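You operate a simulated robot arm through the tools that you are given. There is no shell and no other tool.

The job below is to be done with a simulated two-armed robot. You get a single attempt, and the scene is never put back.

TASK
Wipe up the spill on the top of the blue work stand with the blue towel and put it back.

Only the result counts: the job must be done as asked and must still hold three seconds after the hand-in. Knocking over, shifting, dropping, spilling or breaking anything else fails it. Flat cloth is picked up by pressing the open fingertips on it (5 to 10 N) and closing them slowly along it; thin cloth reads only 2 to 8 mm in the jaws.

THE ROBOT
Two 7-joint arms with two-finger parallel grippers on one trunk, on a base that moves. Base frame: it is fixed to the floor where the robot stands at the start and does not move with it; the origin is under the middle of the robot, x ahead of it, y to its left, z up. Readings come in cm, degrees, newtons and seconds.
The left shoulder is at the start at [5, 16.5, 103], the right one opposite. With the tool pointing down near the work surface each hand reaches from about 24 to 70 cm from the robot's upright axis, wherever it stands, measured 20 degrees to its own side. Places, roughly: blue towel [300, -175, 75]. Payload 3.91 kg a hand.
The tool frame of a hand sits at the grasp point between the pads (the TCP): z along the fingers, y along the line on which they close. The tips reach 3 cm beyond it. Largest opening 11 cm; finger width 2, thickness 1; the body of the gripper, 4.8 by 11.2 cm, starts 5.5 cm behind the TCP.
Orientation is that of the tool frame in the base frame, as a unit quaternion [x, y, z, w]. With the fingers straight down and closing along the base's y, the tool's x points along the base's -x, its y along +y and its z along -z.

THE INTERFACE
- The arms move only by the tool step_arm. It takes "left_targets", "right_targets" or both (then of equal length, played together; a hand with none holds still); each is a list of rows, each a list of 6 numbers: the shift along the tool's x, y, z in m, then the turn, a rotation vector about the tool's x, y, z in degrees. In form: [[tx, ty, tz, wx, wy, wz], ...]. A call has 1 to 20 rows; each row shifts and turns the commanded pose from where the row before left it, along the tool's axes as they then stand. "left_gripper" and "right_gripper" are, for a hand that has rows, the opening, from 0 (shut) to 1 (fully open), set as the call begins (left out, the last holds). Each row takes 0.2 s and may step no farther than 5 cm and 8.6 degrees from the row before; otherwise, or with a gripper value out of range, the whole call is refused. A pose out of reach is approached as far as the arm can. The call stops where the force on the tool passes 40 N (or 10 N more than at its start, if that is more) or the arm is blocked; 0.2 s more then pass. Each finger travels about 4.5 cm/s and halts on what it meets, pressing with about 39 N; the grip force reading is that of the motor and also rises with nothing between the fingers. The clock runs only during rows and for 0.2 s after the last one: add rows that do not move to give the fingers time. The reply holds the time, the measured pose of the TCP, the force on the tool along the base axes, the opening and the grip force, in the units named above and with some noise, with the torque about the TCP (base axes, N m) and any sound that the robot's microphone picked up.
- Cameras (640 x 400 px; columns grow to the right, rows downward): "scene" is now at [11.42, -0.85, 119.84]; the picture's right is [-0.09, -1.00, 0.00], its down [-0.58, 0.05, -0.81] and it looks along [0.81, -0.07, -0.58] (base axes); focal length 281 px, centre (320, 200). "left" rides on the left gripper at [7.2, -1.7, -10.3] in its tool frame; the picture's right is [0.23, 0.97, 0.00], its down [-0.76, 0.18, -0.62] and it looks along [-0.61, 0.14, 0.78] (tool axes); focal length 222 px, centre (320, 200). "right" rides on the right gripper at [7.2, 1.7, -10.3] in its tool frame; the picture's right is [-0.23, 0.97, 0.00], its down [-0.76, -0.18, -0.62] and it looks along [-0.61, -0.14, 0.78] (tool axes); focal length 222 px, centre (320, 200). There is no depth. A picture from a camera that has moved, and an enlarged one, comes with that camera's place and axes in the base frame and with its lens.
- capture(camera): a new picture of that camera. No time passes.
- lift_body(by): slides the trunk up (or, below 0, down) by that many cm; the arms and the scene camera ride with it, the base frame stays. It gives what a move gives, with no picture.
- steer(legs): drives the robot by 1 to 6 legs, each [ahead, left, turn to the left] in cm, cm and degrees, along the robot's own axes; the way and the turn of a leg run together, so that a leg with both is an arc; at most 150 cm and 180 degrees a leg. The arms and the cameras ride along, it lands a little off, and it stops where it bumps. It gives what a move gives.
- aim_head(pan, tilt): turns the head with the scene camera to pan (to the left, within 80 degrees either way) and tilt (down, from -29 to 69), counted from straight ahead of the robot. It gives what a move gives.
- zoom(camera, box): a new picture of the part [left, top, right, bottom] of that camera's present view, enlarged. No time passes.
- job_done(): hands the job in; it is judged then, once.

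Places have to be worked out from the pictures, the camera data and where the tool is seen. Open the grippers and draw the arms clear of the work before you hand the job in, unless the task says otherwise.

The tools are called after ">>>" as name(argument=value, ...) on one line, values as JSON. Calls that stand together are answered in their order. step_arm: Moves the arms, as the interface text tells. Its arguments: {"type":"object","properties":{"left_targets":{"type":"array","items":{"type":"array","items":{"type":"number"}}},"left_gripper":{"type":"number"},"right_targets":{"type":"array","items":{"type":"array","items":{"type":"number"}}},"right_gripper":{"type":"number"}},"required":[]} The other tools are called the same way: lift_body (by) moves the trunk up or down; steer (legs) drives the base; aim_head (pan, tilt) turns the head that bears the scene camera; capture (camera) takes a picture; zoom (camera, box) takes an enlarged picture of a part of a camera's view; job_done () hands the job in.

At the start:

```text
time_s: 0.0
left_position: [51.57, 25.96, 100.88]
left_ee_rot: [0.0, 1.0, 0.0, 0.0]
left_contact_force: [-0.4, 0.2, -0.2]
left_moment: [-0.02, 0.02, 0.03]
left_gripper_width: 11.0
left_finger_force: 0.1
right_position: [54.17, -22.23, 100.98]
right_ee_rot: [0.0, 1.0, 0.0, 0.0]
right_contact_force: [-0.5, 0.5, 0.1]
right_moment: [0.01, 0.02, 0.02]
right_gripper_width: 10.99
right_finger_force: 0.0
trunk travel left (down, up): [-25.0, 25.3]
robot x, y, heading: [-0.37, 0.13, 0.1]
head pan, tilt (commanded): [-5.3, 35.8]
```

scene: 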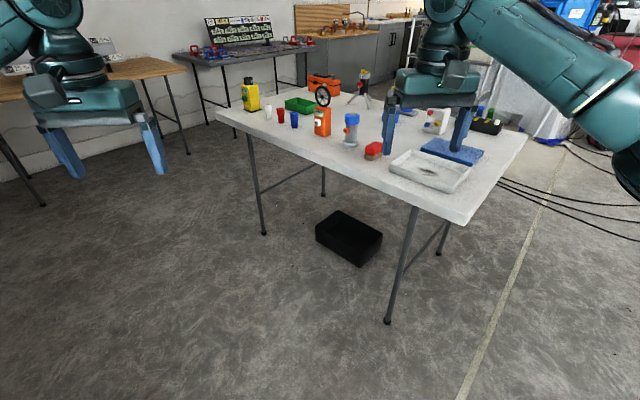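
right: 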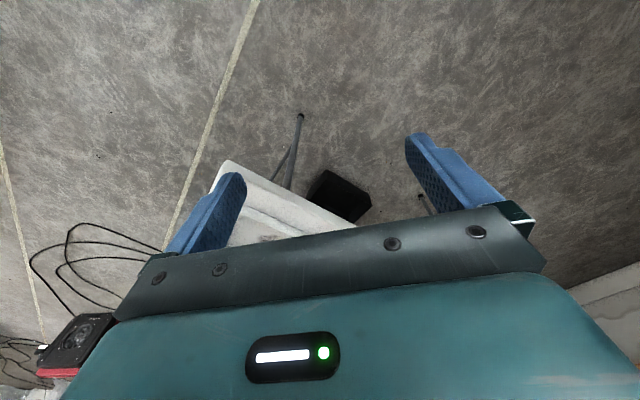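
left: 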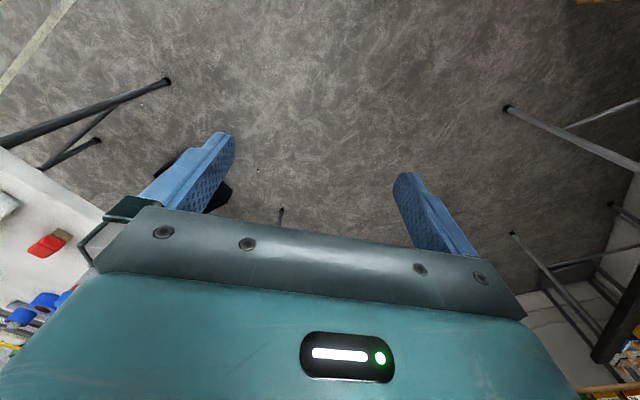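

The scene shows a white table ahead, with other tables along the wall; the blue towel is said to be at about [300, -175, 75]. I look around with the head first to find the towel and the blue work stand.

>>> aim_head(pan=-30, tilt=15)

>>> capture(camera="scene")

```text
time_s: 0.9
left_position: [51.6, 25.94, 100.84]
left_ee_rot: [-0.001, 1.0, 0.0, 0.0]
left_contact_force: [0.5, -0.1, 1.2]
left_moment: [0.04, -0.03, -0.02]
left_gripper_width: 11.01
left_finger_force: 0.1
right_position: [54.1, -22.18, 101.01]
right_ee_rot: [0.0, 1.0, 0.0, 0.0]
right_contact_force: [-0.2, 0.3, -0.9]
right_moment: [0.0, 0.0, 0.0]
right_gripper_width: 11.0
right_finger_force: 0.0
trunk travel left (down, up): [-25.0, 25.3]
robot x, y, heading: [-0.09, -0.12, -0.1]
head pan, tilt (commanded): [-30.0, 15.0]
```

```text
taken
camera scene: at [10.78, -4.7, 123.15], right [-0.5, -0.87, 0.0], down [-0.22, 0.13, -0.97], along [0.84, -0.48, -0.26], focal length 281 px, centre (320, 200)
```

scene: 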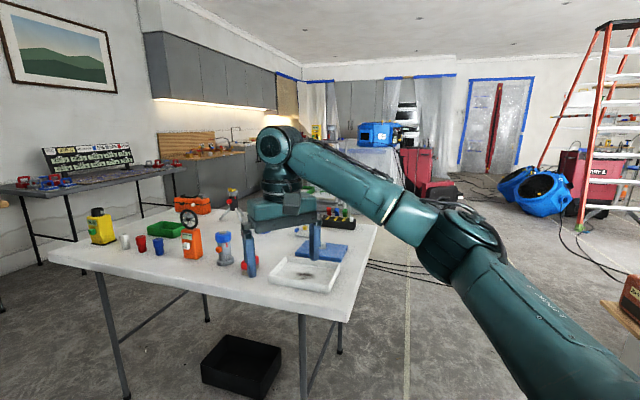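

The given towel place falls near pixel (323,168), behind the right arm in this view. I zoom into that part and look further to the sides.

>>> zoom(camera="scene", box=[240, 80, 480, 230])

>>> zoom(camera="scene", box=[40, 160, 400, 385])

>>> aim_head(pan=-70, tilt=15)

>>> capture(camera="scene")

>>> aim_head(pan=40, tilt=15)

>>> capture(camera="scene")

```text
2.67 times, centred on (360, 155) of scene
camera zoom: at [10.78, -4.7, 123.15], right [-0.5, -0.87, 0.0], down [-0.22, 0.13, -0.97], along [0.84, -0.48, -0.26], focal length 750 px, centre (213, 320)
```

zoom: 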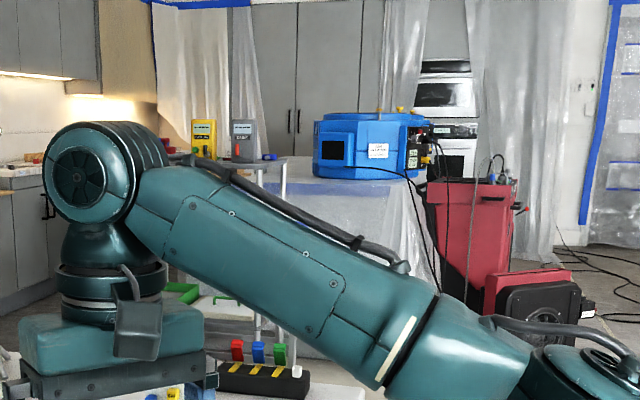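

```text
1.78 times, centred on (220, 272) of scene
camera zoom: at [10.78, -4.7, 123.15], right [-0.5, -0.87, 0.0], down [-0.22, 0.13, -0.97], along [0.84, -0.48, -0.26], focal length 500 px, centre (498, 71)
```

zoom: 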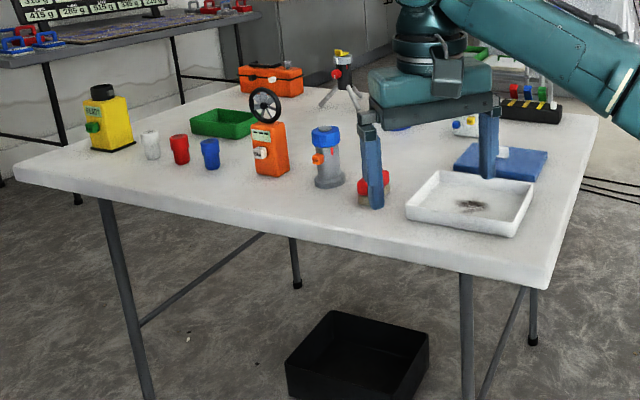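

```text
time_s: 2.0
left_position: [51.44, 25.86, 100.84]
left_ee_rot: [-0.001, 1.0, 0.0, 0.0]
left_contact_force: [0.5, 0.2, 0.0]
left_moment: [-0.03, 0.01, -0.05]
left_gripper_width: 11.0
left_finger_force: 0.1
right_position: [54.27, -22.15, 100.98]
right_ee_rot: [0.0, 1.0, 0.0, 0.0]
right_contact_force: [0.1, -0.3, 0.2]
right_moment: [0.0, 0.01, 0.01]
right_gripper_width: 11.03
right_finger_force: 0.1
trunk travel left (down, up): [-25.0, 25.3]
robot x, y, heading: [-0.08, 0.04, -0.2]
head pan, tilt (commanded): [-70.0, 15.0]
```

```text
taken
camera scene: at [5.89, -8.81, 123.16], right [-0.94, -0.34, 0.0], down [-0.09, 0.24, -0.97], along [0.33, -0.91, -0.26], focal length 281 px, centre (320, 200)
```

scene: 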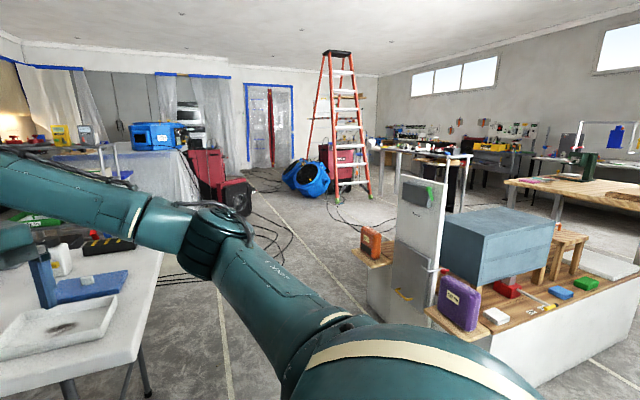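

```text
time_s: 3.8
left_position: [51.49, 25.87, 100.93]
left_ee_rot: [0.0, 1.0, 0.0, 0.0]
left_contact_force: [0.2, 0.4, 0.2]
left_moment: [-0.02, -0.01, 0.02]
left_gripper_width: 11.0
left_finger_force: 0.0
right_position: [54.22, -22.2, 100.94]
right_ee_rot: [0.0, 1.0, 0.0, 0.0]
right_contact_force: [0.1, 0.7, 0.5]
right_moment: [-0.02, 0.03, -0.02]
right_gripper_width: 11.02
right_finger_force: 0.0
trunk travel left (down, up): [-25.0, 25.3]
robot x, y, heading: [-0.23, -0.06, 0.0]
head pan, tilt (commanded): [40.0, 15.0]
```

```text
taken
camera scene: at [9.85, 5.96, 123.16], right [0.64, -0.77, 0.0], down [-0.2, -0.17, -0.97], along [0.74, 0.62, -0.26], focal length 281 px, centre (320, 200)
```

scene: 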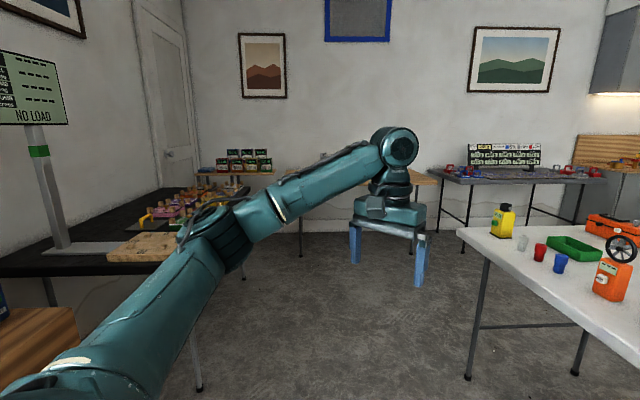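

The area near [300, -175] lies past the white table, hidden behind the right arm. I look at the floor gap between the white table and the cabinet on the right to plan the drive.

>>> aim_head(pan=-55, tilt=30)

>>> capture(camera="scene")

>>> aim_head(pan=-80, tilt=30)

>>> capture(camera="scene")

```text
time_s: 5.5
left_position: [51.53, 25.81, 100.81]
left_ee_rot: [-0.001, 1.0, 0.0, 0.0]
left_contact_force: [-0.2, 0.4, 0.3]
left_moment: [-0.02, 0.01, 0.01]
left_gripper_width: 11.0
left_finger_force: 0.1
right_position: [54.17, -22.08, 100.98]
right_ee_rot: [0.0, 1.0, 0.001, 0.001]
right_contact_force: [-0.5, 0.9, -0.2]
right_moment: [0.02, -0.03, 0.03]
right_gripper_width: 11.01
right_finger_force: 0.0
trunk travel left (down, up): [-25.0, 25.3]
robot x, y, heading: [-0.05, -0.02, -0.1]
head pan, tilt (commanded): [-55.0, 30.0]
```

```text
taken
camera scene: at [7.88, -7.45, 120.74], right [-0.82, -0.57, 0.0], down [-0.29, 0.41, -0.87], along [0.5, -0.71, -0.5], focal length 281 px, centre (320, 200)
```

scene: 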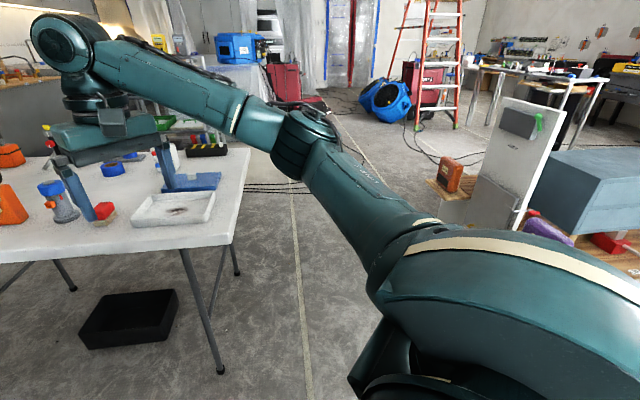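

```text
time_s: 6.4
left_position: [51.61, 25.89, 100.8]
left_ee_rot: [-0.001, 1.0, 0.0, 0.0]
left_contact_force: [-0.1, 0.8, -0.6]
left_moment: [0.02, -0.01, 0.03]
left_gripper_width: 10.99
left_finger_force: 0.0
right_position: [54.16, -22.19, 101.01]
right_ee_rot: [-0.001, 1.0, -0.001, 0.0]
right_contact_force: [0.7, 0.6, 0.1]
right_moment: [0.01, -0.02, -0.01]
right_gripper_width: 10.99
right_finger_force: 0.1
trunk travel left (down, up): [-25.0, 25.3]
robot x, y, heading: [0.02, 0.11, -0.0]
head pan, tilt (commanded): [-80.0, 30.0]
```

```text
taken
camera scene: at [4.27, -8.95, 120.74], right [-0.98, -0.17, 0.0], down [-0.09, 0.49, -0.87], along [0.15, -0.85, -0.5], focal length 281 px, centre (320, 200)
```

scene: 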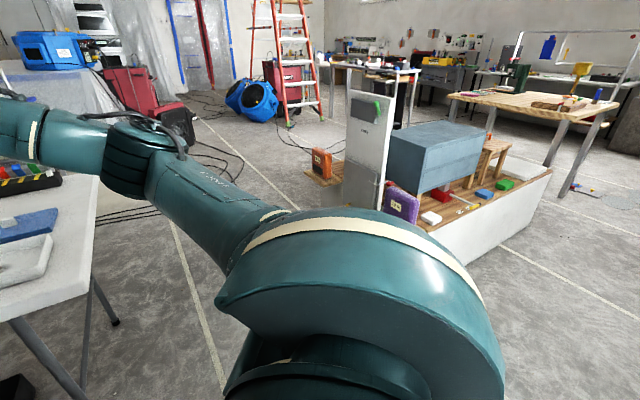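

The tape line on the floor runs parallel to the table's right edge (heading about -48°), with roughly 100 cm clear between table and cabinet. I sidestep right, turn to that heading, and look.

>>> steer(legs=[[0, -48, 0], [0, 0, -48]])

>>> aim_head(pan=0, tilt=25)

>>> capture(camera="scene")

```text
time_s: 13.5
left_position: [53.8, -70.48, 100.9]
left_ee_rot: [0.408, 0.913, 0.001, 0.0]
left_contact_force: [-0.7, -0.3, 0.1]
left_moment: [0.02, 0.0, 0.0]
left_gripper_width: 10.99
left_finger_force: 0.0
right_position: [19.73, -104.5, 101.06]
right_ee_rot: [0.408, 0.913, 0.0, 0.0]
right_contact_force: [0.4, -0.1, 1.0]
right_moment: [0.01, 0.02, -0.01]
right_gripper_width: 11.0
right_finger_force: 0.0
trunk travel left (down, up): [-25.0, 25.3]
robot x, y, heading: [0.08, -49.34, -48.3]
head pan, tilt (commanded): [-80.0, 30.0]
```

```text
time_s: 15.0
left_position: [53.83, -70.51, 100.78]
left_ee_rot: [0.407, 0.913, 0.0, 0.001]
left_contact_force: [0.3, -0.2, -0.4]
left_moment: [-0.04, 0.0, -0.02]
left_gripper_width: 10.99
left_finger_force: 0.0
right_position: [19.8, -104.66, 100.98]
right_ee_rot: [0.408, 0.913, -0.001, -0.001]
right_contact_force: [-0.2, -1.1, 0.5]
right_moment: [0.0, 0.01, 0.0]
right_gripper_width: 11.0
right_finger_force: 0.0
trunk travel left (down, up): [-25.0, 25.3]
robot x, y, heading: [0.14, -49.24, -48.5]
head pan, tilt (commanded): [0.0, 25.0]
```

```text
taken
camera scene: at [7.96, -58.45, 121.53], right [-0.75, -0.67, 0.0], down [-0.28, 0.32, -0.91], along [0.6, -0.68, -0.42], focal length 281 px, centre (320, 200)
```

scene: 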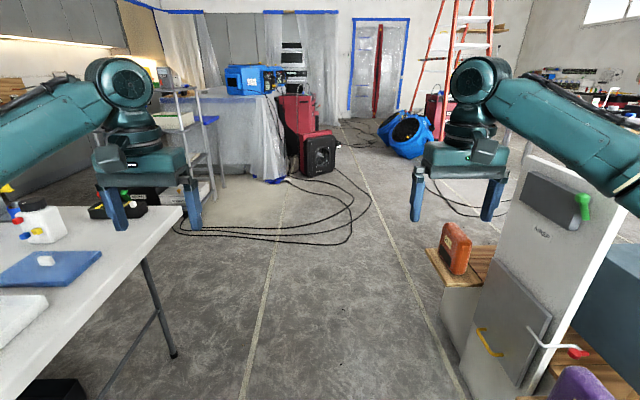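

The predicted place of the towel falls at about pixel (175,121), on the metal shelf beside the plastic-covered block. I zoom in there.

>>> zoom(camera="scene", box=[120, 40, 360, 190])

>>> zoom(camera="scene", box=[140, 60, 230, 116])

```text
2.67 times, centred on (240, 115) of scene
camera zoom: at [7.96, -58.45, 121.53], right [-0.75, -0.67, 0.0], down [-0.28, 0.32, -0.91], along [0.6, -0.68, -0.42], focal length 750 px, centre (533, 427)
```

zoom: 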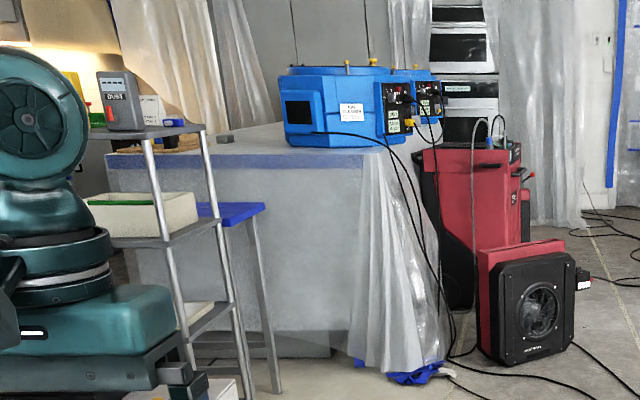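

```text
7.11 times, centred on (185, 88) of scene
camera zoom: at [7.96, -58.45, 121.53], right [-0.75, -0.67, 0.0], down [-0.28, 0.32, -0.91], along [0.6, -0.68, -0.42], focal length 1999 px, centre (1280, 996)
```

zoom: 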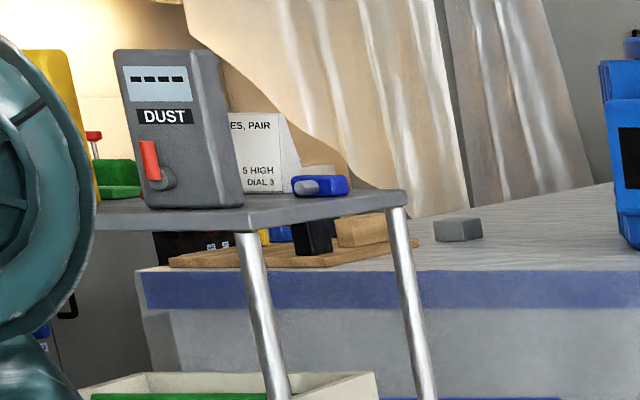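

A blue-topped stand stands just behind the metal shelf, about [297, -205, 75] by the ray. I drive ahead along the aisle and look again.

>>> steer(legs=[[130, 0, 0]])

>>> aim_head(pan=35, tilt=20)

>>> capture(camera="scene")

```text
time_s: 21.6
left_position: [139.81, -170.7, 100.9]
left_ee_rot: [0.418, 0.909, 0.0, 0.0]
left_contact_force: [0.6, 1.1, 0.3]
left_moment: [-0.03, -0.04, 0.03]
left_gripper_width: 11.03
left_finger_force: 0.1
right_position: [104.99, -204.03, 100.94]
right_ee_rot: [0.418, 0.908, 0.0, 0.0]
right_contact_force: [-0.3, -0.7, 0.4]
right_moment: [0.01, -0.02, -0.01]
right_gripper_width: 11.01
right_finger_force: 0.0
trunk travel left (down, up): [-25.0, 25.3]
robot x, y, heading: [86.95, -148.41, -49.9]
head pan, tilt (commanded): [0.0, 25.0]
```

```text
time_s: 22.6
left_position: [139.97, -170.64, 100.99]
left_ee_rot: [0.418, 0.909, 0.0, 0.0]
left_contact_force: [0.0, -0.4, -0.1]
left_moment: [0.03, 0.04, 0.02]
left_gripper_width: 11.0
left_finger_force: 0.2
right_position: [104.97, -204.01, 101.08]
right_ee_rot: [0.419, 0.908, 0.0, 0.0]
right_contact_force: [0.7, -0.1, 1.0]
right_moment: [0.01, -0.01, 0.02]
right_gripper_width: 11.0
right_finger_force: 0.0
trunk travel left (down, up): [-25.0, 25.3]
robot x, y, heading: [86.5, -148.34, -49.7]
head pan, tilt (commanded): [35.0, 20.0]
```

```text
taken
camera scene: at [97.32, -152.94, 122.34], right [-0.25, -0.97, 0.0], down [-0.33, 0.09, -0.94], along [0.91, -0.24, -0.34], focal length 281 px, centre (320, 200)
```

scene: 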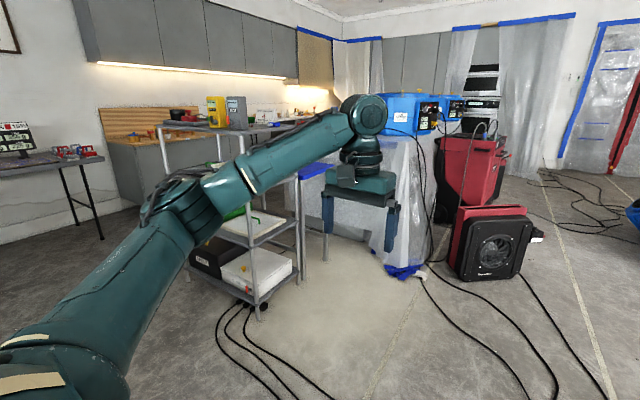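

The stand's leg is about [290, -207] and the shelf's nearest legs about [234,-152] and [265,-182]. I drive further up to about [150,-225] and turn to face the stand, keeping the hands clear of the shelf.

>>> steer(legs=[[95, 0, 0], [0, 0, 60]])

>>> aim_head(pan=0, tilt=20)

>>> capture(camera="scene")

```text
time_s: 30.3
left_position: [195.0, -185.95, 100.71]
left_ee_rot: [-0.103, 0.995, 0.0, 0.0]
left_contact_force: [0.3, 0.1, 0.3]
left_moment: [-0.02, 0.01, -0.05]
left_gripper_width: 11.0
left_finger_force: 0.1
right_position: [207.31, -232.58, 101.06]
right_ee_rot: [-0.102, 0.995, 0.0, 0.0]
right_contact_force: [-0.7, -0.9, 0.5]
right_moment: [0.02, 0.03, 0.0]
right_gripper_width: 11.01
right_finger_force: 0.0
trunk travel left (down, up): [-25.0, 25.3]
robot x, y, heading: [149.71, -221.85, 11.5]
head pan, tilt (commanded): [35.0, 20.0]
```

```text
time_s: 31.4
left_position: [195.0, -185.85, 100.88]
left_ee_rot: [-0.103, 0.995, 0.001, 0.0]
left_contact_force: [0.3, -0.1, -0.4]
left_moment: [-0.02, 0.0, -0.03]
left_gripper_width: 10.99
left_finger_force: 0.0
right_position: [207.31, -232.35, 100.98]
right_ee_rot: [-0.102, 0.995, 0.0, 0.0]
right_contact_force: [-0.5, 0.3, 0.6]
right_moment: [0.0, 0.0, 0.0]
right_gripper_width: 11.03
right_finger_force: 0.0
trunk travel left (down, up): [-25.0, 25.3]
robot x, y, heading: [149.66, -221.7, 11.6]
head pan, tilt (commanded): [0.0, 20.0]
```

```text
taken
camera scene: at [161.54, -219.3, 122.34], right [0.2, -0.98, 0.0], down [-0.33, -0.07, -0.94], along [0.92, 0.19, -0.34], focal length 281 px, centre (320, 200)
```

scene: 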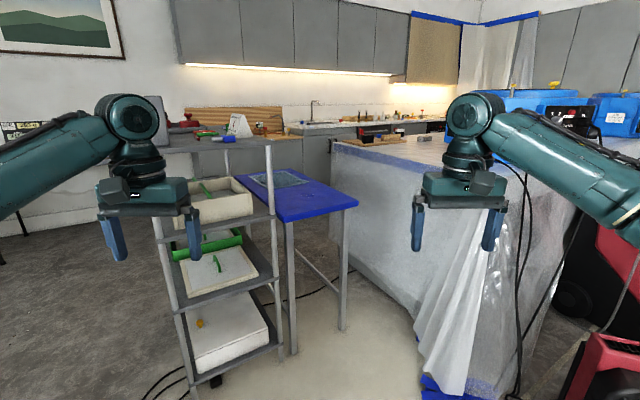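

>>> zoom(camera="scene", box=[220, 140, 380, 240])

>>> zoom(camera="scene", box=[130, 100, 450, 300])

```text
4.00 times, centred on (300, 190) of scene
camera zoom: at [161.54, -219.3, 122.34], right [0.2, -0.98, 0.0], down [-0.33, -0.07, -0.94], along [0.92, 0.19, -0.34], focal length 1124 px, centre (400, 240)
```

zoom: 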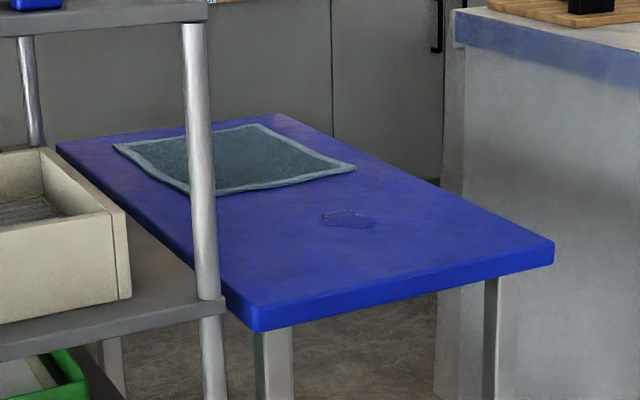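

```text
2.00 times, centred on (290, 200) of scene
camera zoom: at [161.54, -219.3, 122.34], right [0.2, -0.98, 0.0], down [-0.33, -0.07, -0.94], along [0.92, 0.19, -0.34], focal length 562 px, centre (380, 200)
```

zoom: 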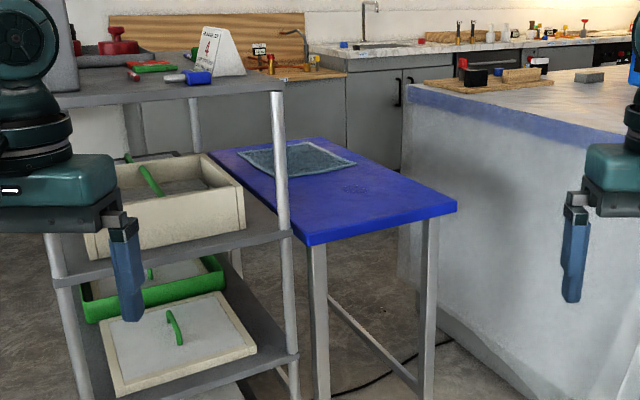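

The towel lies flat on the blue stand (about s = 41–73 cm along its 78 cm length from the near end), and the spill is about [297,-185], in front of it. I look around to see from which sides the stand can be reached.

>>> aim_head(pan=25, tilt=30)

>>> capture(camera="scene")

>>> aim_head(pan=5, tilt=40)

>>> capture(camera="scene")

```text
time_s: 32.2
left_position: [194.95, -185.94, 100.88]
left_ee_rot: [-0.102, 0.995, 0.0, 0.0]
left_contact_force: [-0.1, -0.2, 0.6]
left_moment: [0.03, 0.0, -0.02]
left_gripper_width: 10.98
left_finger_force: 0.0
right_position: [207.41, -232.49, 100.96]
right_ee_rot: [-0.101, 0.995, 0.001, 0.0]
right_contact_force: [-0.2, 0.7, -0.1]
right_moment: [0.04, 0.02, 0.0]
right_gripper_width: 11.02
right_finger_force: 0.0
trunk travel left (down, up): [-25.0, 25.3]
robot x, y, heading: [150.17, -221.77, 11.9]
head pan, tilt (commanded): [25.0, 30.0]
```

```text
taken
camera scene: at [159.68, -215.8, 120.74], right [0.6, -0.8, 0.0], down [-0.4, -0.3, -0.87], along [0.69, 0.52, -0.5], focal length 281 px, centre (320, 200)
```

scene: 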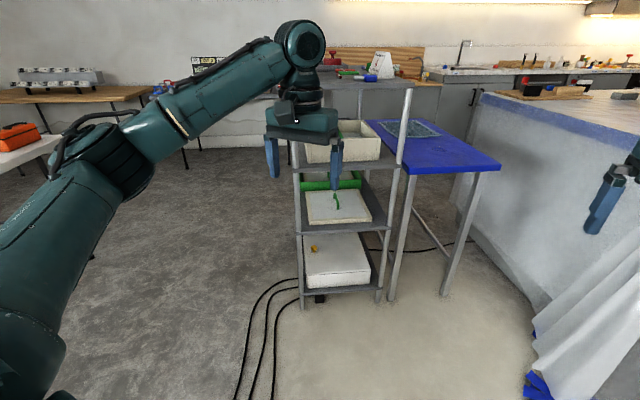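

```text
time_s: 33.1
left_position: [194.92, -185.98, 100.78]
left_ee_rot: [-0.103, 0.995, 0.0, 0.0]
left_contact_force: [0.1, -0.2, 0.0]
left_moment: [-0.01, 0.03, 0.0]
left_gripper_width: 10.99
left_finger_force: 0.1
right_position: [207.33, -232.46, 100.96]
right_ee_rot: [-0.101, 0.995, 0.0, 0.0]
right_contact_force: [0.1, -0.3, -0.2]
right_moment: [-0.03, -0.03, -0.01]
right_gripper_width: 11.01
right_finger_force: 0.0
trunk travel left (down, up): [-25.0, 25.3]
robot x, y, heading: [149.94, -221.98, 11.5]
head pan, tilt (commanded): [5.0, 40.0]
```

```text
taken
camera scene: at [160.56, -218.75, 119.2], right [0.29, -0.96, 0.0], down [-0.62, -0.18, -0.77], along [0.73, 0.22, -0.64], focal length 281 px, centre (320, 200)
```

scene: 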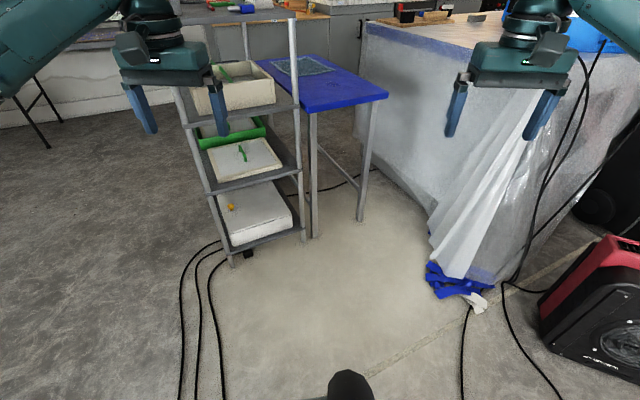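

The trolley beside the stand seems to run parallel to it. I zoom in to measure how deep it is and what lies beyond the stand.

>>> aim_head(pan=22, tilt=25)

>>> zoom(camera="scene", box=[280, 90, 440, 190])

>>> zoom(camera="scene", box=[260, 160, 520, 322])

>>> capture(camera="left")

>>> capture(camera="right")

```text
time_s: 33.9
left_position: [195.03, -185.99, 100.82]
left_ee_rot: [-0.104, 0.995, 0.0, 0.0]
left_contact_force: [0.5, 0.0, -0.7]
left_moment: [0.05, 0.01, -0.02]
left_gripper_width: 10.97
left_finger_force: 0.0
right_position: [207.37, -232.38, 101.02]
right_ee_rot: [-0.101, 0.995, 0.0, 0.0]
right_contact_force: [0.2, -0.5, 0.8]
right_moment: [0.01, -0.02, -0.02]
right_gripper_width: 11.02
right_finger_force: 0.2
trunk travel left (down, up): [-25.0, 25.3]
robot x, y, heading: [149.81, -221.65, 11.7]
head pan, tilt (commanded): [22.0, 25.0]
```

```text
4.00 times, centred on (360, 140) of scene
camera zoom: at [160.09, -216.09, 121.53], right [0.55, -0.83, 0.0], down [-0.35, -0.23, -0.91], along [0.75, 0.5, -0.42], focal length 1124 px, centre (160, 440)
```

zoom: 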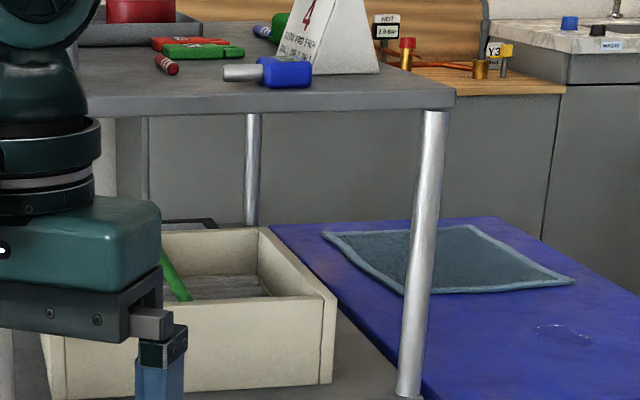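

```text
2.46 times, centred on (390, 241) of scene
camera zoom: at [160.09, -216.09, 121.53], right [0.55, -0.83, 0.0], down [-0.35, -0.23, -0.91], along [0.75, 0.5, -0.42], focal length 692 px, centre (148, 99)
```

zoom: 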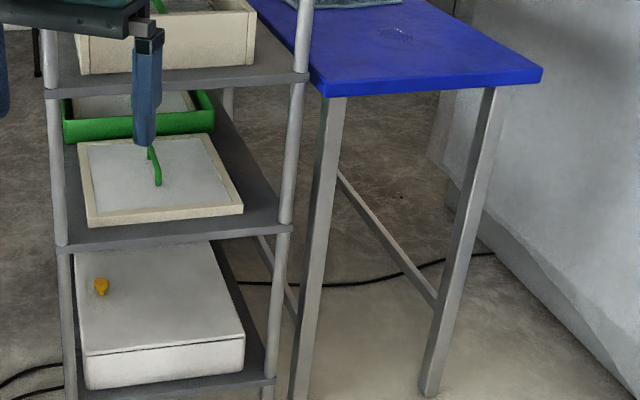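

```text
taken
camera left: at [188.32, -189.07, 111.17], right [-0.42, 0.91, 0.0], down [0.71, 0.33, 0.62], along [0.57, 0.26, -0.78], focal length 222 px, centre (320, 200)
```

left: 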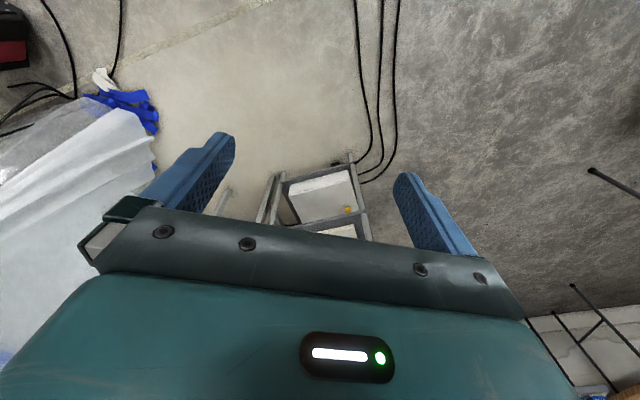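

```text
taken
camera right: at [199.94, -232.38, 111.31], right [0.03, 1.0, 0.0], down [0.78, -0.02, 0.62], along [0.62, -0.02, -0.78], focal length 222 px, centre (320, 200)
```

right: 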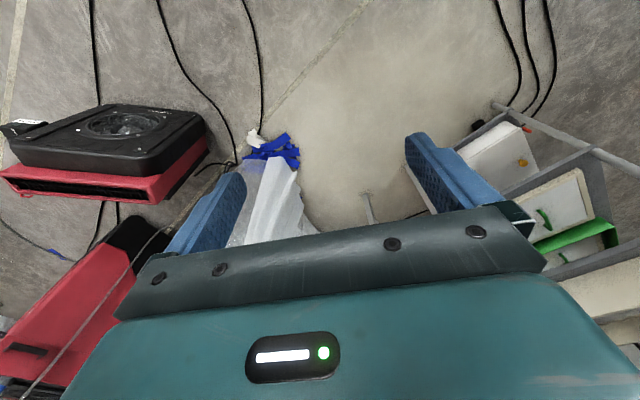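

The trolley blocks the left side and the covered block leaves only a narrow gap on the right, so the near end is the way in. I look down at my own base to learn its footprint.

>>> aim_head(pan=0, tilt=69)

>>> capture(camera="scene")

```text
time_s: 35.0
left_position: [194.98, -186.0, 100.76]
left_ee_rot: [-0.103, 0.995, 0.0, 0.0]
left_contact_force: [-0.6, -1.1, 0.3]
left_moment: [-0.02, -0.02, 0.02]
left_gripper_width: 11.0
left_finger_force: 0.1
right_position: [207.37, -232.49, 101.12]
right_ee_rot: [-0.101, 0.995, 0.001, 0.001]
right_contact_force: [0.0, 0.0, 0.1]
right_moment: [0.02, 0.01, -0.02]
right_gripper_width: 11.0
right_finger_force: 0.0
trunk travel left (down, up): [-25.0, 25.3]
robot x, y, heading: [149.85, -221.54, 11.7]
head pan, tilt (commanded): [0.0, 68.8]
```

```text
taken
camera scene: at [157.9, -220.06, 115.59], right [0.2, -0.98, 0.0], down [-0.91, -0.19, -0.36], along [0.36, 0.07, -0.93], focal length 281 px, centre (320, 200)
```

scene: 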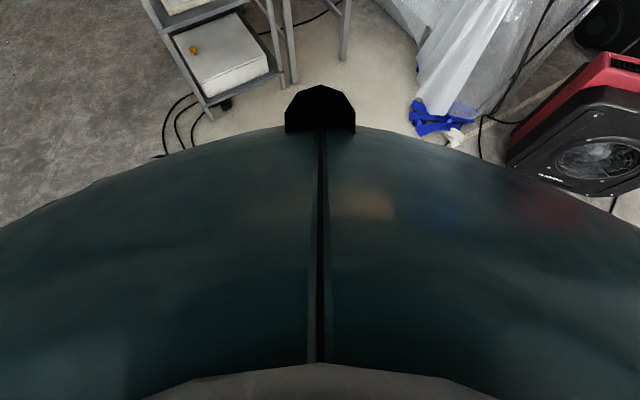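

My base is hidden beneath the chest. Before choosing a side I check the far end of the stand: I turn parallel to the stand and sidestep left to look down the aisle beyond the trolley.

>>> steer(legs=[[0, 0, 31.3], [0, 55, 0]])

>>> aim_head(pan=-5, tilt=20)

>>> capture(camera="scene")

```text
time_s: 41.8
left_position: [133.28, -127.96, 100.77]
left_ee_rot: [-0.362, 0.932, 0.0, -0.001]
left_contact_force: [0.2, -0.4, 0.4]
left_moment: [-0.02, 0.01, 0.07]
left_gripper_width: 10.97
left_finger_force: 0.0
right_position: [167.67, -161.63, 100.95]
right_ee_rot: [-0.361, 0.933, 0.0, 0.001]
right_contact_force: [-0.3, -1.1, 0.8]
right_moment: [-0.01, 0.0, -0.02]
right_gripper_width: 11.0
right_finger_force: 0.0
trunk travel left (down, up): [-25.0, 25.3]
robot x, y, heading: [112.89, -181.85, 42.6]
head pan, tilt (commanded): [0.0, 68.8]
```

```text
time_s: 43.0
left_position: [133.33, -128.01, 100.77]
left_ee_rot: [-0.363, 0.932, 0.0, 0.0]
left_contact_force: [-0.9, 0.2, 1.2]
left_moment: [-0.01, 0.0, 0.01]
left_gripper_width: 11.01
left_finger_force: 0.0
right_position: [167.73, -161.77, 101.01]
right_ee_rot: [-0.362, 0.932, 0.0, 0.0]
right_contact_force: [-0.2, 1.0, 0.0]
right_moment: [0.04, 0.01, -0.02]
right_gripper_width: 11.02
right_finger_force: 0.2
trunk travel left (down, up): [-25.0, 25.3]
robot x, y, heading: [112.79, -181.9, 42.4]
head pan, tilt (commanded): [-5.0, 20.0]
```

```text
taken
camera scene: at [122.04, -174.28, 122.33], right [0.61, -0.79, 0.0], down [-0.27, -0.21, -0.94], along [0.75, 0.57, -0.34], focal length 281 px, centre (320, 200)
```

scene: 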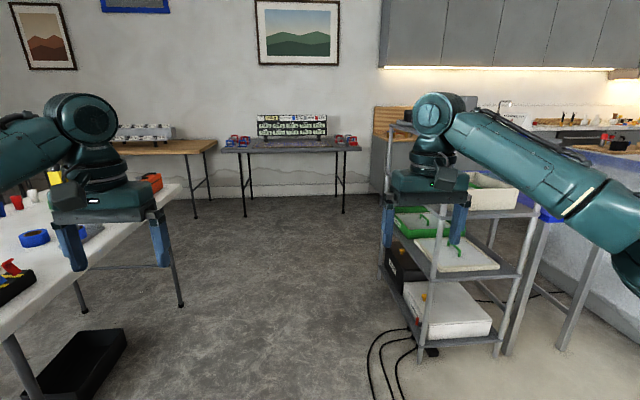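

The aisle is wide open and there is plenty of room beyond the stand's far end. To learn how close my base may come to the stand, I turn the right hand around its vertical so its camera looks back at the base.

>>> step_arm(right_targets=[[0, 0, 0, 0, 0, 8.5], [0, 0, 0, 0, 0, 8.5], [0, 0, 0, 0, 0, 8.5], [0, 0, 0, 0, 0, 8.5], [0, 0, 0, 0, 0, 8.5], [0, 0, 0, 0, 0, 8.5], [0, 0, 0, 0, 0, 8.5], [0, 0, 0, 0, 0, 8.5], [0, 0, 0, 0, 0, 8.5], [0, 0, 0, 0, 0, 8.5], [0, 0, 0, 0, 0, 8.5], [0, 0, 0, 0, 0, 8.5], [0, 0, 0, 0, 0, 8.5], [0, 0, 0, 0, 0, 8.5], [0, 0, 0, 0, 0, 8.5], [0, 0, 0, 0, 0, 8.5], [0, 0, 0, 0, 0, 8.5], [0, 0, 0, 0, 0, 8.5]])

>>> capture(camera="right")

```text
time_s: 46.8
left_position: [133.22, -128.15, 100.8]
left_ee_rot: [-0.364, 0.932, 0.001, 0.001]
left_contact_force: [-0.8, 0.6, 0.3]
left_moment: [-0.01, 0.01, -0.02]
left_gripper_width: 10.98
left_finger_force: 0.0
right_position: [166.85, -160.89, 101.06]
right_ee_rot: [0.756, 0.655, 0.002, 0.0]
right_contact_force: [3.2, -2.1, -3.1]
right_moment: [0.14, 0.2, 0.0]
right_gripper_width: 11.01
right_finger_force: 0.1
right hand out of reach, approached as far as the arm can: row 16, 17
trunk travel left (down, up): [-25.0, 25.3]
robot x, y, heading: [112.71, -181.83, 42.4]
head pan, tilt (commanded): [-5.0, 20.0]
```

```text
taken
camera right: at [169.51, -154.03, 111.46], right [0.93, -0.36, 0.0], down [-0.29, -0.73, 0.62], along [-0.22, -0.58, -0.78], focal length 222 px, centre (320, 200)
```

right: 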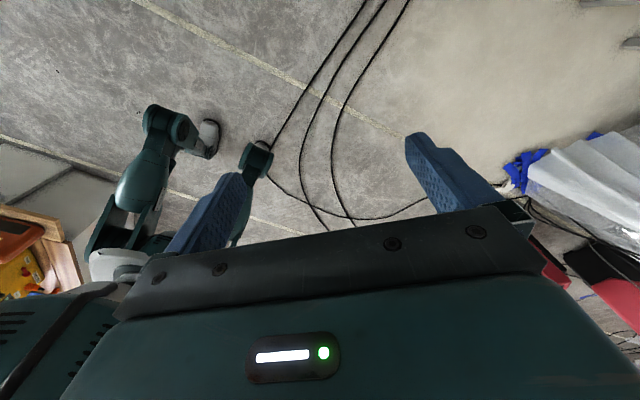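

The hand camera shows slim leg-like parts under me, not a wide base. I tilt the hand so its camera sees the whole lower body.

>>> step_arm(right_targets=[[0, 0, 0, 8, 0, 0], [0, 0, 0, 8, 0, 0], [0, 0, 0, 8, 0, 0], [0, 0, 0, 8, 0, 0]])

>>> capture(camera="right")

```text
time_s: 47.8
left_position: [133.32, -128.05, 100.81]
left_ee_rot: [-0.362, 0.932, 0.0, 0.001]
left_contact_force: [0.0, 0.3, -0.1]
left_moment: [-0.03, 0.0, -0.02]
left_gripper_width: 11.02
left_finger_force: 0.0
right_position: [167.2, -161.1, 101.02]
right_ee_rot: [0.73, 0.627, -0.18, -0.205]
right_contact_force: [-0.2, 0.5, -0.4]
right_moment: [0.0, 0.04, 0.01]
right_gripper_width: 11.0
right_finger_force: 0.0
trunk travel left (down, up): [-25.0, 25.3]
robot x, y, heading: [112.8, -182.31, 42.3]
head pan, tilt (commanded): [-5.0, 20.0]
```

```text
taken
camera right: at [175.06, -154.93, 108.9], right [0.79, -0.35, -0.51], down [0.06, -0.78, 0.63], along [-0.61, -0.53, -0.59], focal length 222 px, centre (320, 200)
```

right: 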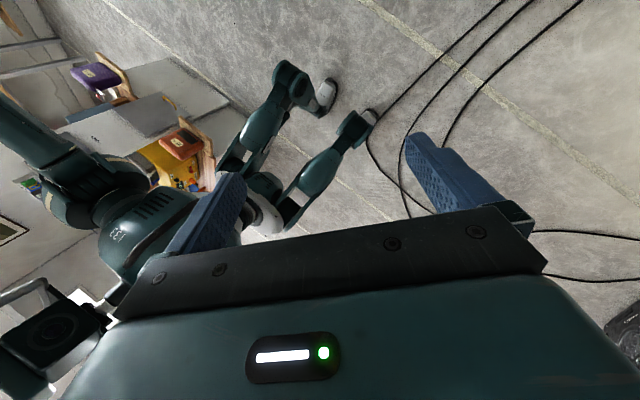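

I am a biped: the feet sit about ±13 cm to the sides and the knees reach about 25–28 cm ahead, so I can stand close to the stand's end. I turn the right hand back to its normal pose before driving on.

>>> step_arm(right_targets=[[0, 0, 0, -8, 0, 0], [0, 0, 0, -8, 0, 0], [0, 0, 0, -8, 0, 0], [0, 0, 0, -8, 0, 0], [0, 0, 0, 0, 0, -8.5], [0, 0, 0, 0, 0, -8.5], [0, 0, 0, 0, 0, -8.5], [0, 0, 0, 0, 0, -8.5], [0, 0, 0, 0, 0, -8.5], [0, 0, 0, 0, 0, -8.5], [0, 0, 0, 0, 0, -8.5], [0, 0, 0, 0, 0, -8.5], [0, 0, 0, 0, 0, -8.5], [0, 0, 0, 0, 0, -8.5], [0, 0, 0, 0, 0, -8.5], [0, 0, 0, 0, 0, -8.5], [0, 0, 0, 0, 0, -8.5], [0, 0, 0, 0, 0, -8.5], [0, 0, 0, 0, 0, -8.5], [0, 0, 0, 0, 0, -8.5]])

```text
time_s: 52.0
left_position: [133.3, -128.0, 100.89]
left_ee_rot: [-0.363, 0.932, -0.001, 0.0]
left_contact_force: [-0.6, 0.4, 0.7]
left_moment: [0.01, -0.02, -0.02]
left_gripper_width: 11.0
left_finger_force: 0.0
right_position: [167.13, -160.87, 101.0]
right_ee_rot: [-0.322, 0.947, -0.005, 0.003]
right_contact_force: [0.3, -0.7, 0.4]
right_moment: [-0.02, 0.02, 0.04]
right_gripper_width: 11.0
right_finger_force: 0.0
trunk travel left (down, up): [-25.0, 25.3]
robot x, y, heading: [112.77, -181.84, 42.4]
head pan, tilt (commanded): [-5.0, 20.0]
```

The right hand is back near its normal pose. I now drive up the middle of the aisle past the trolley (about 60 cm clear each side) and look at the far end.

>>> steer(legs=[[150, 0, 0]])

>>> aim_head(pan=-50, tilt=25)

>>> capture(camera="scene")

```text
time_s: 59.2
left_position: [234.58, -25.3, 100.91]
left_ee_rot: [-0.391, 0.921, 0.0, 0.0]
left_contact_force: [-0.5, 0.1, -0.3]
left_moment: [-0.03, 0.02, 0.03]
left_gripper_width: 11.0
left_finger_force: 0.1
right_position: [270.36, -56.16, 101.05]
right_ee_rot: [-0.35, 0.937, -0.005, 0.003]
right_contact_force: [-0.6, 0.7, 0.3]
right_moment: [-0.03, 0.0, -0.01]
right_gripper_width: 11.0
right_finger_force: 0.1
trunk travel left (down, up): [-25.0, 25.3]
robot x, y, heading: [217.38, -80.14, 45.9]
head pan, tilt (commanded): [-5.0, 20.0]
```

```text
time_s: 60.3
left_position: [234.65, -25.37, 100.82]
left_ee_rot: [-0.391, 0.921, 0.001, 0.0]
left_contact_force: [-0.1, -0.1, 0.2]
left_moment: [0.0, 0.01, 0.01]
left_gripper_width: 11.02
left_finger_force: 0.1
right_position: [270.29, -56.13, 100.97]
right_ee_rot: [-0.351, 0.936, -0.004, 0.002]
right_contact_force: [0.2, 0.3, 0.3]
right_moment: [0.02, 0.01, 0.01]
right_gripper_width: 10.98
right_finger_force: 0.1
trunk travel left (down, up): [-25.0, 25.3]
robot x, y, heading: [217.09, -80.33, 45.7]
head pan, tilt (commanded): [-50.0, 25.0]
```

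```text
taken
camera scene: at [228.28, -78.96, 121.53], right [-0.07, -1.0, 0.0], down [-0.42, 0.03, -0.91], along [0.9, -0.06, -0.42], focal length 281 px, centre (320, 200)
```

scene: 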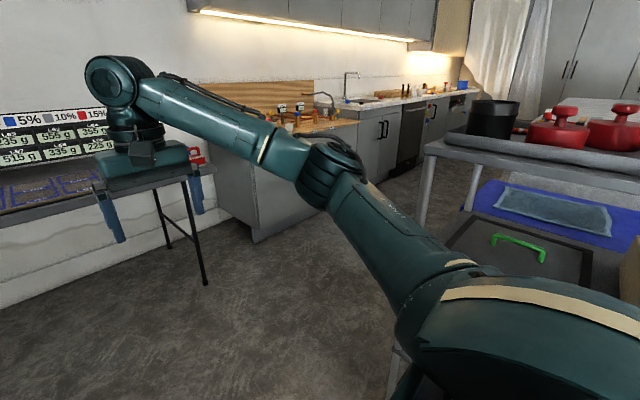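

The floor beyond the stand is clear for over a metre. I drive on level with the stand's far end and turn left to face back toward it.

>>> steer(legs=[[80, 0, 0], [0, 0, 127]])

>>> aim_head(pan=70, tilt=25)

>>> capture(camera="scene")

```text
time_s: 69.9
left_position: [218.25, -44.08, 100.93]
left_ee_rot: [0.999, -0.039, 0.001, -0.001]
left_contact_force: [0.5, 0.2, 0.8]
left_moment: [-0.01, -0.02, -0.01]
left_gripper_width: 10.99
left_finger_force: 0.1
right_position: [219.31, 3.07, 101.02]
right_ee_rot: [0.997, -0.083, 0.0, -0.005]
right_contact_force: [0.7, 1.0, 0.2]
right_moment: [-0.01, -0.01, 0.0]
right_gripper_width: 11.01
right_finger_force: 0.0
trunk travel left (down, up): [-25.0, 25.3]
robot x, y, heading: [271.66, -22.18, 175.5]
head pan, tilt (commanded): [-50.0, 25.0]
```

```text
time_s: 71.9
left_position: [218.26, -44.01, 100.79]
left_ee_rot: [0.999, -0.04, 0.0, 0.0]
left_contact_force: [0.0, 0.1, 0.7]
left_moment: [-0.01, -0.02, 0.0]
left_gripper_width: 11.03
left_finger_force: 0.1
right_position: [219.31, 3.11, 101.0]
right_ee_rot: [0.997, -0.083, -0.001, -0.006]
right_contact_force: [0.6, 0.1, -0.2]
right_moment: [0.01, -0.02, 0.0]
right_gripper_width: 11.0
right_finger_force: 0.1
trunk travel left (down, up): [-25.0, 25.3]
robot x, y, heading: [272.0, -22.31, 175.5]
head pan, tilt (commanded): [70.0, 25.0]
```

```text
taken
camera scene: at [264.72, -30.56, 121.53], right [-0.91, 0.42, 0.0], down [0.18, 0.38, -0.91], along [-0.38, -0.82, -0.42], focal length 281 px, centre (320, 200)
```

scene: 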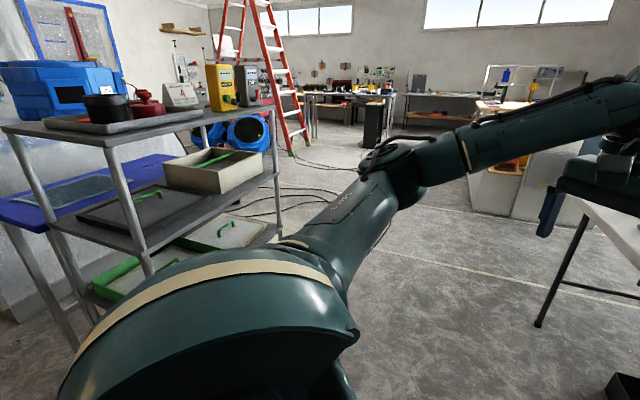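

My right arm is the better one to work with here: with the robot facing across the far end, its elbow stays away from the trolley. I turn left to heading about 313° and look at the stand and the floor ahead.

>>> steer(legs=[[0, 0, 137.5]])

>>> aim_head(pan=0, tilt=25)

>>> capture(camera="scene")

>>> aim_head(pan=-30, tilt=30)

>>> capture(camera="scene")

```text
time_s: 77.8
left_position: [324.23, -46.63, 100.71]
left_ee_rot: [0.435, 0.901, -0.001, 0.0]
left_contact_force: [-0.2, -0.2, 0.6]
left_moment: [-0.01, 0.0, -0.01]
left_gripper_width: 11.02
left_finger_force: 0.2
right_position: [288.96, -78.09, 101.09]
right_ee_rot: [0.473, 0.881, -0.005, -0.001]
right_contact_force: [-0.2, -0.8, -0.1]
right_moment: [0.0, -0.02, -0.02]
right_gripper_width: 10.99
right_finger_force: 0.1
trunk travel left (down, up): [-25.0, 25.3]
robot x, y, heading: [271.84, -22.25, -51.5]
head pan, tilt (commanded): [70.0, 25.0]
```

```text
time_s: 79.2
left_position: [324.09, -46.57, 100.78]
left_ee_rot: [0.435, 0.9, 0.0, 0.0]
left_contact_force: [-0.7, -0.3, 0.5]
left_moment: [-0.01, 0.0, -0.01]
left_gripper_width: 10.98
left_finger_force: 0.1
right_position: [288.97, -77.97, 101.01]
right_ee_rot: [0.473, 0.881, -0.005, -0.002]
right_contact_force: [1.3, -0.1, 0.4]
right_moment: [-0.03, -0.01, 0.01]
right_gripper_width: 11.0
right_finger_force: 0.0
trunk travel left (down, up): [-25.0, 25.3]
robot x, y, heading: [271.69, -22.47, -51.8]
head pan, tilt (commanded): [0.0, 25.0]
```

```text
taken
camera scene: at [279.05, -31.92, 121.53], right [-0.78, -0.62, 0.0], down [-0.26, 0.33, -0.91], along [0.56, -0.71, -0.42], focal length 281 px, centre (320, 200)
```

scene: 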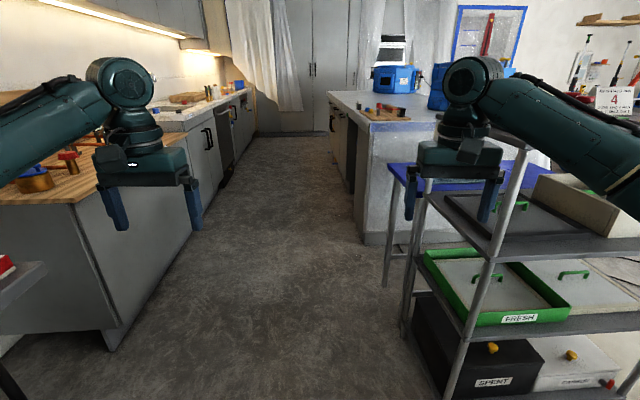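

```text
time_s: 80.2
left_position: [323.97, -46.6, 100.82]
left_ee_rot: [0.434, 0.901, 0.0, 0.0]
left_contact_force: [0.5, 0.3, -1.4]
left_moment: [-0.01, -0.01, -0.02]
left_gripper_width: 11.0
left_finger_force: 0.2
right_position: [288.92, -77.95, 101.06]
right_ee_rot: [0.472, 0.881, -0.005, -0.002]
right_contact_force: [-0.4, 0.1, -0.4]
right_moment: [0.0, 0.04, 0.01]
right_gripper_width: 11.01
right_finger_force: 0.0
trunk travel left (down, up): [-25.0, 25.3]
robot x, y, heading: [271.9, -22.33, -51.5]
head pan, tilt (commanded): [-30.0, 30.0]
```

```text
taken
camera scene: at [274.65, -33.66, 120.74], right [-0.99, -0.15, 0.0], down [-0.07, 0.49, -0.87], along [0.13, -0.86, -0.5], focal length 281 px, centre (320, 200)
```

scene: 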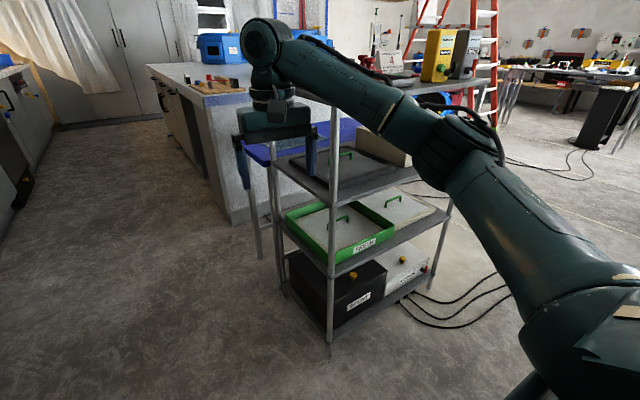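

The corridor past the stand's far end is clear. I zoom in on the stand's far end to measure its legs and top from this side.

>>> aim_head(pan=-5, tilt=30)

>>> zoom(camera="scene", box=[320, 100, 560, 250])

>>> zoom(camera="scene", box=[320, 200, 560, 350])

```text
time_s: 81.0
left_position: [323.95, -46.54, 100.8]
left_ee_rot: [0.435, 0.901, 0.0, 0.0]
left_contact_force: [0.7, 0.1, 0.0]
left_moment: [-0.01, -0.01, 0.0]
left_gripper_width: 10.97
left_finger_force: 0.0
right_position: [288.83, -77.98, 101.01]
right_ee_rot: [0.473, 0.881, -0.005, -0.001]
right_contact_force: [-0.4, -0.4, -0.2]
right_moment: [-0.01, -0.03, -0.02]
right_gripper_width: 11.0
right_finger_force: 0.1
trunk travel left (down, up): [-25.0, 25.3]
robot x, y, heading: [271.79, -22.46, -51.5]
head pan, tilt (commanded): [-5.0, 30.0]
```

```text
2.67 times, centred on (440, 175) of scene
camera zoom: at [278.29, -32.26, 120.74], right [-0.83, -0.55, 0.0], down [-0.28, 0.42, -0.87], along [0.48, -0.72, -0.5], focal length 750 px, centre (0, 267)
```

zoom: 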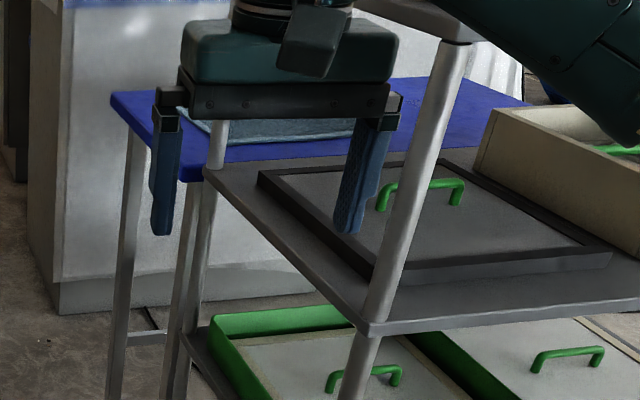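

```text
2.67 times, centred on (440, 275) of scene
camera zoom: at [278.29, -32.26, 120.74], right [-0.83, -0.55, 0.0], down [-0.28, 0.42, -0.87], along [0.48, -0.72, -0.5], focal length 750 px, centre (0, 0)
```

zoom: 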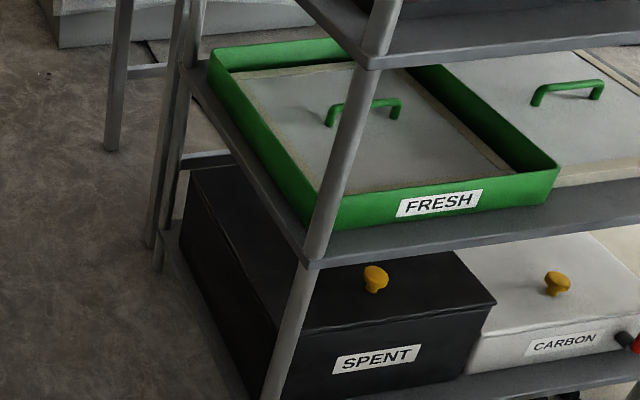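

From both views the stand's top works out to z≈77.5, s from -6 to 66.5, v from -13 to 24 (s along its length, v across); the towel is at s 32–62, the spill near s≈13. I straighten to heading -47.4°, sidestep away from the trolley a little and drive forward to the stand's far end.

>>> steer(legs=[[0, 0, 4.2], [0, 9, 0], [110, 0, 0]])

>>> aim_head(pan=-65, tilt=35)

>>> capture(camera="scene")

```text
time_s: 88.2
left_position: [407.94, -113.63, 100.86]
left_ee_rot: [0.386, 0.922, 0.0, 0.0]
left_contact_force: [0.5, -0.6, 0.2]
left_moment: [0.0, 0.01, -0.01]
left_gripper_width: 11.0
left_finger_force: 0.1
right_position: [376.34, -148.46, 100.92]
right_ee_rot: [0.426, 0.905, -0.005, -0.001]
right_contact_force: [-0.5, 0.2, -0.4]
right_moment: [-0.03, -0.01, 0.0]
right_gripper_width: 10.98
right_finger_force: 0.1
trunk travel left (down, up): [-25.0, 25.3]
robot x, y, heading: [353.34, -95.12, -45.5]
head pan, tilt (commanded): [-5.0, 30.0]
```

```text
time_s: 89.5
left_position: [407.91, -113.68, 100.84]
left_ee_rot: [0.387, 0.922, 0.0, 0.001]
left_contact_force: [0.5, 0.1, 0.7]
left_moment: [-0.01, 0.0, -0.04]
left_gripper_width: 11.0
left_finger_force: 0.0
right_position: [376.25, -148.67, 101.05]
right_ee_rot: [0.426, 0.905, -0.006, -0.001]
right_contact_force: [-0.4, 0.6, 0.0]
right_moment: [0.01, -0.01, 0.01]
right_gripper_width: 11.0
right_finger_force: 0.0
trunk travel left (down, up): [-25.0, 25.3]
robot x, y, heading: [353.23, -94.86, -45.4]
head pan, tilt (commanded): [-65.0, 35.0]
```

```text
taken
camera scene: at [352.11, -105.39, 119.96], right [-0.94, 0.35, 0.0], down [0.2, 0.54, -0.82], along [-0.29, -0.77, -0.57], focal length 281 px, centre (320, 200)
```

scene: 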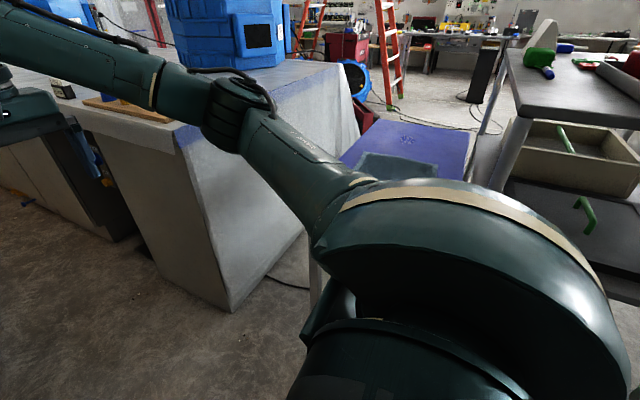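

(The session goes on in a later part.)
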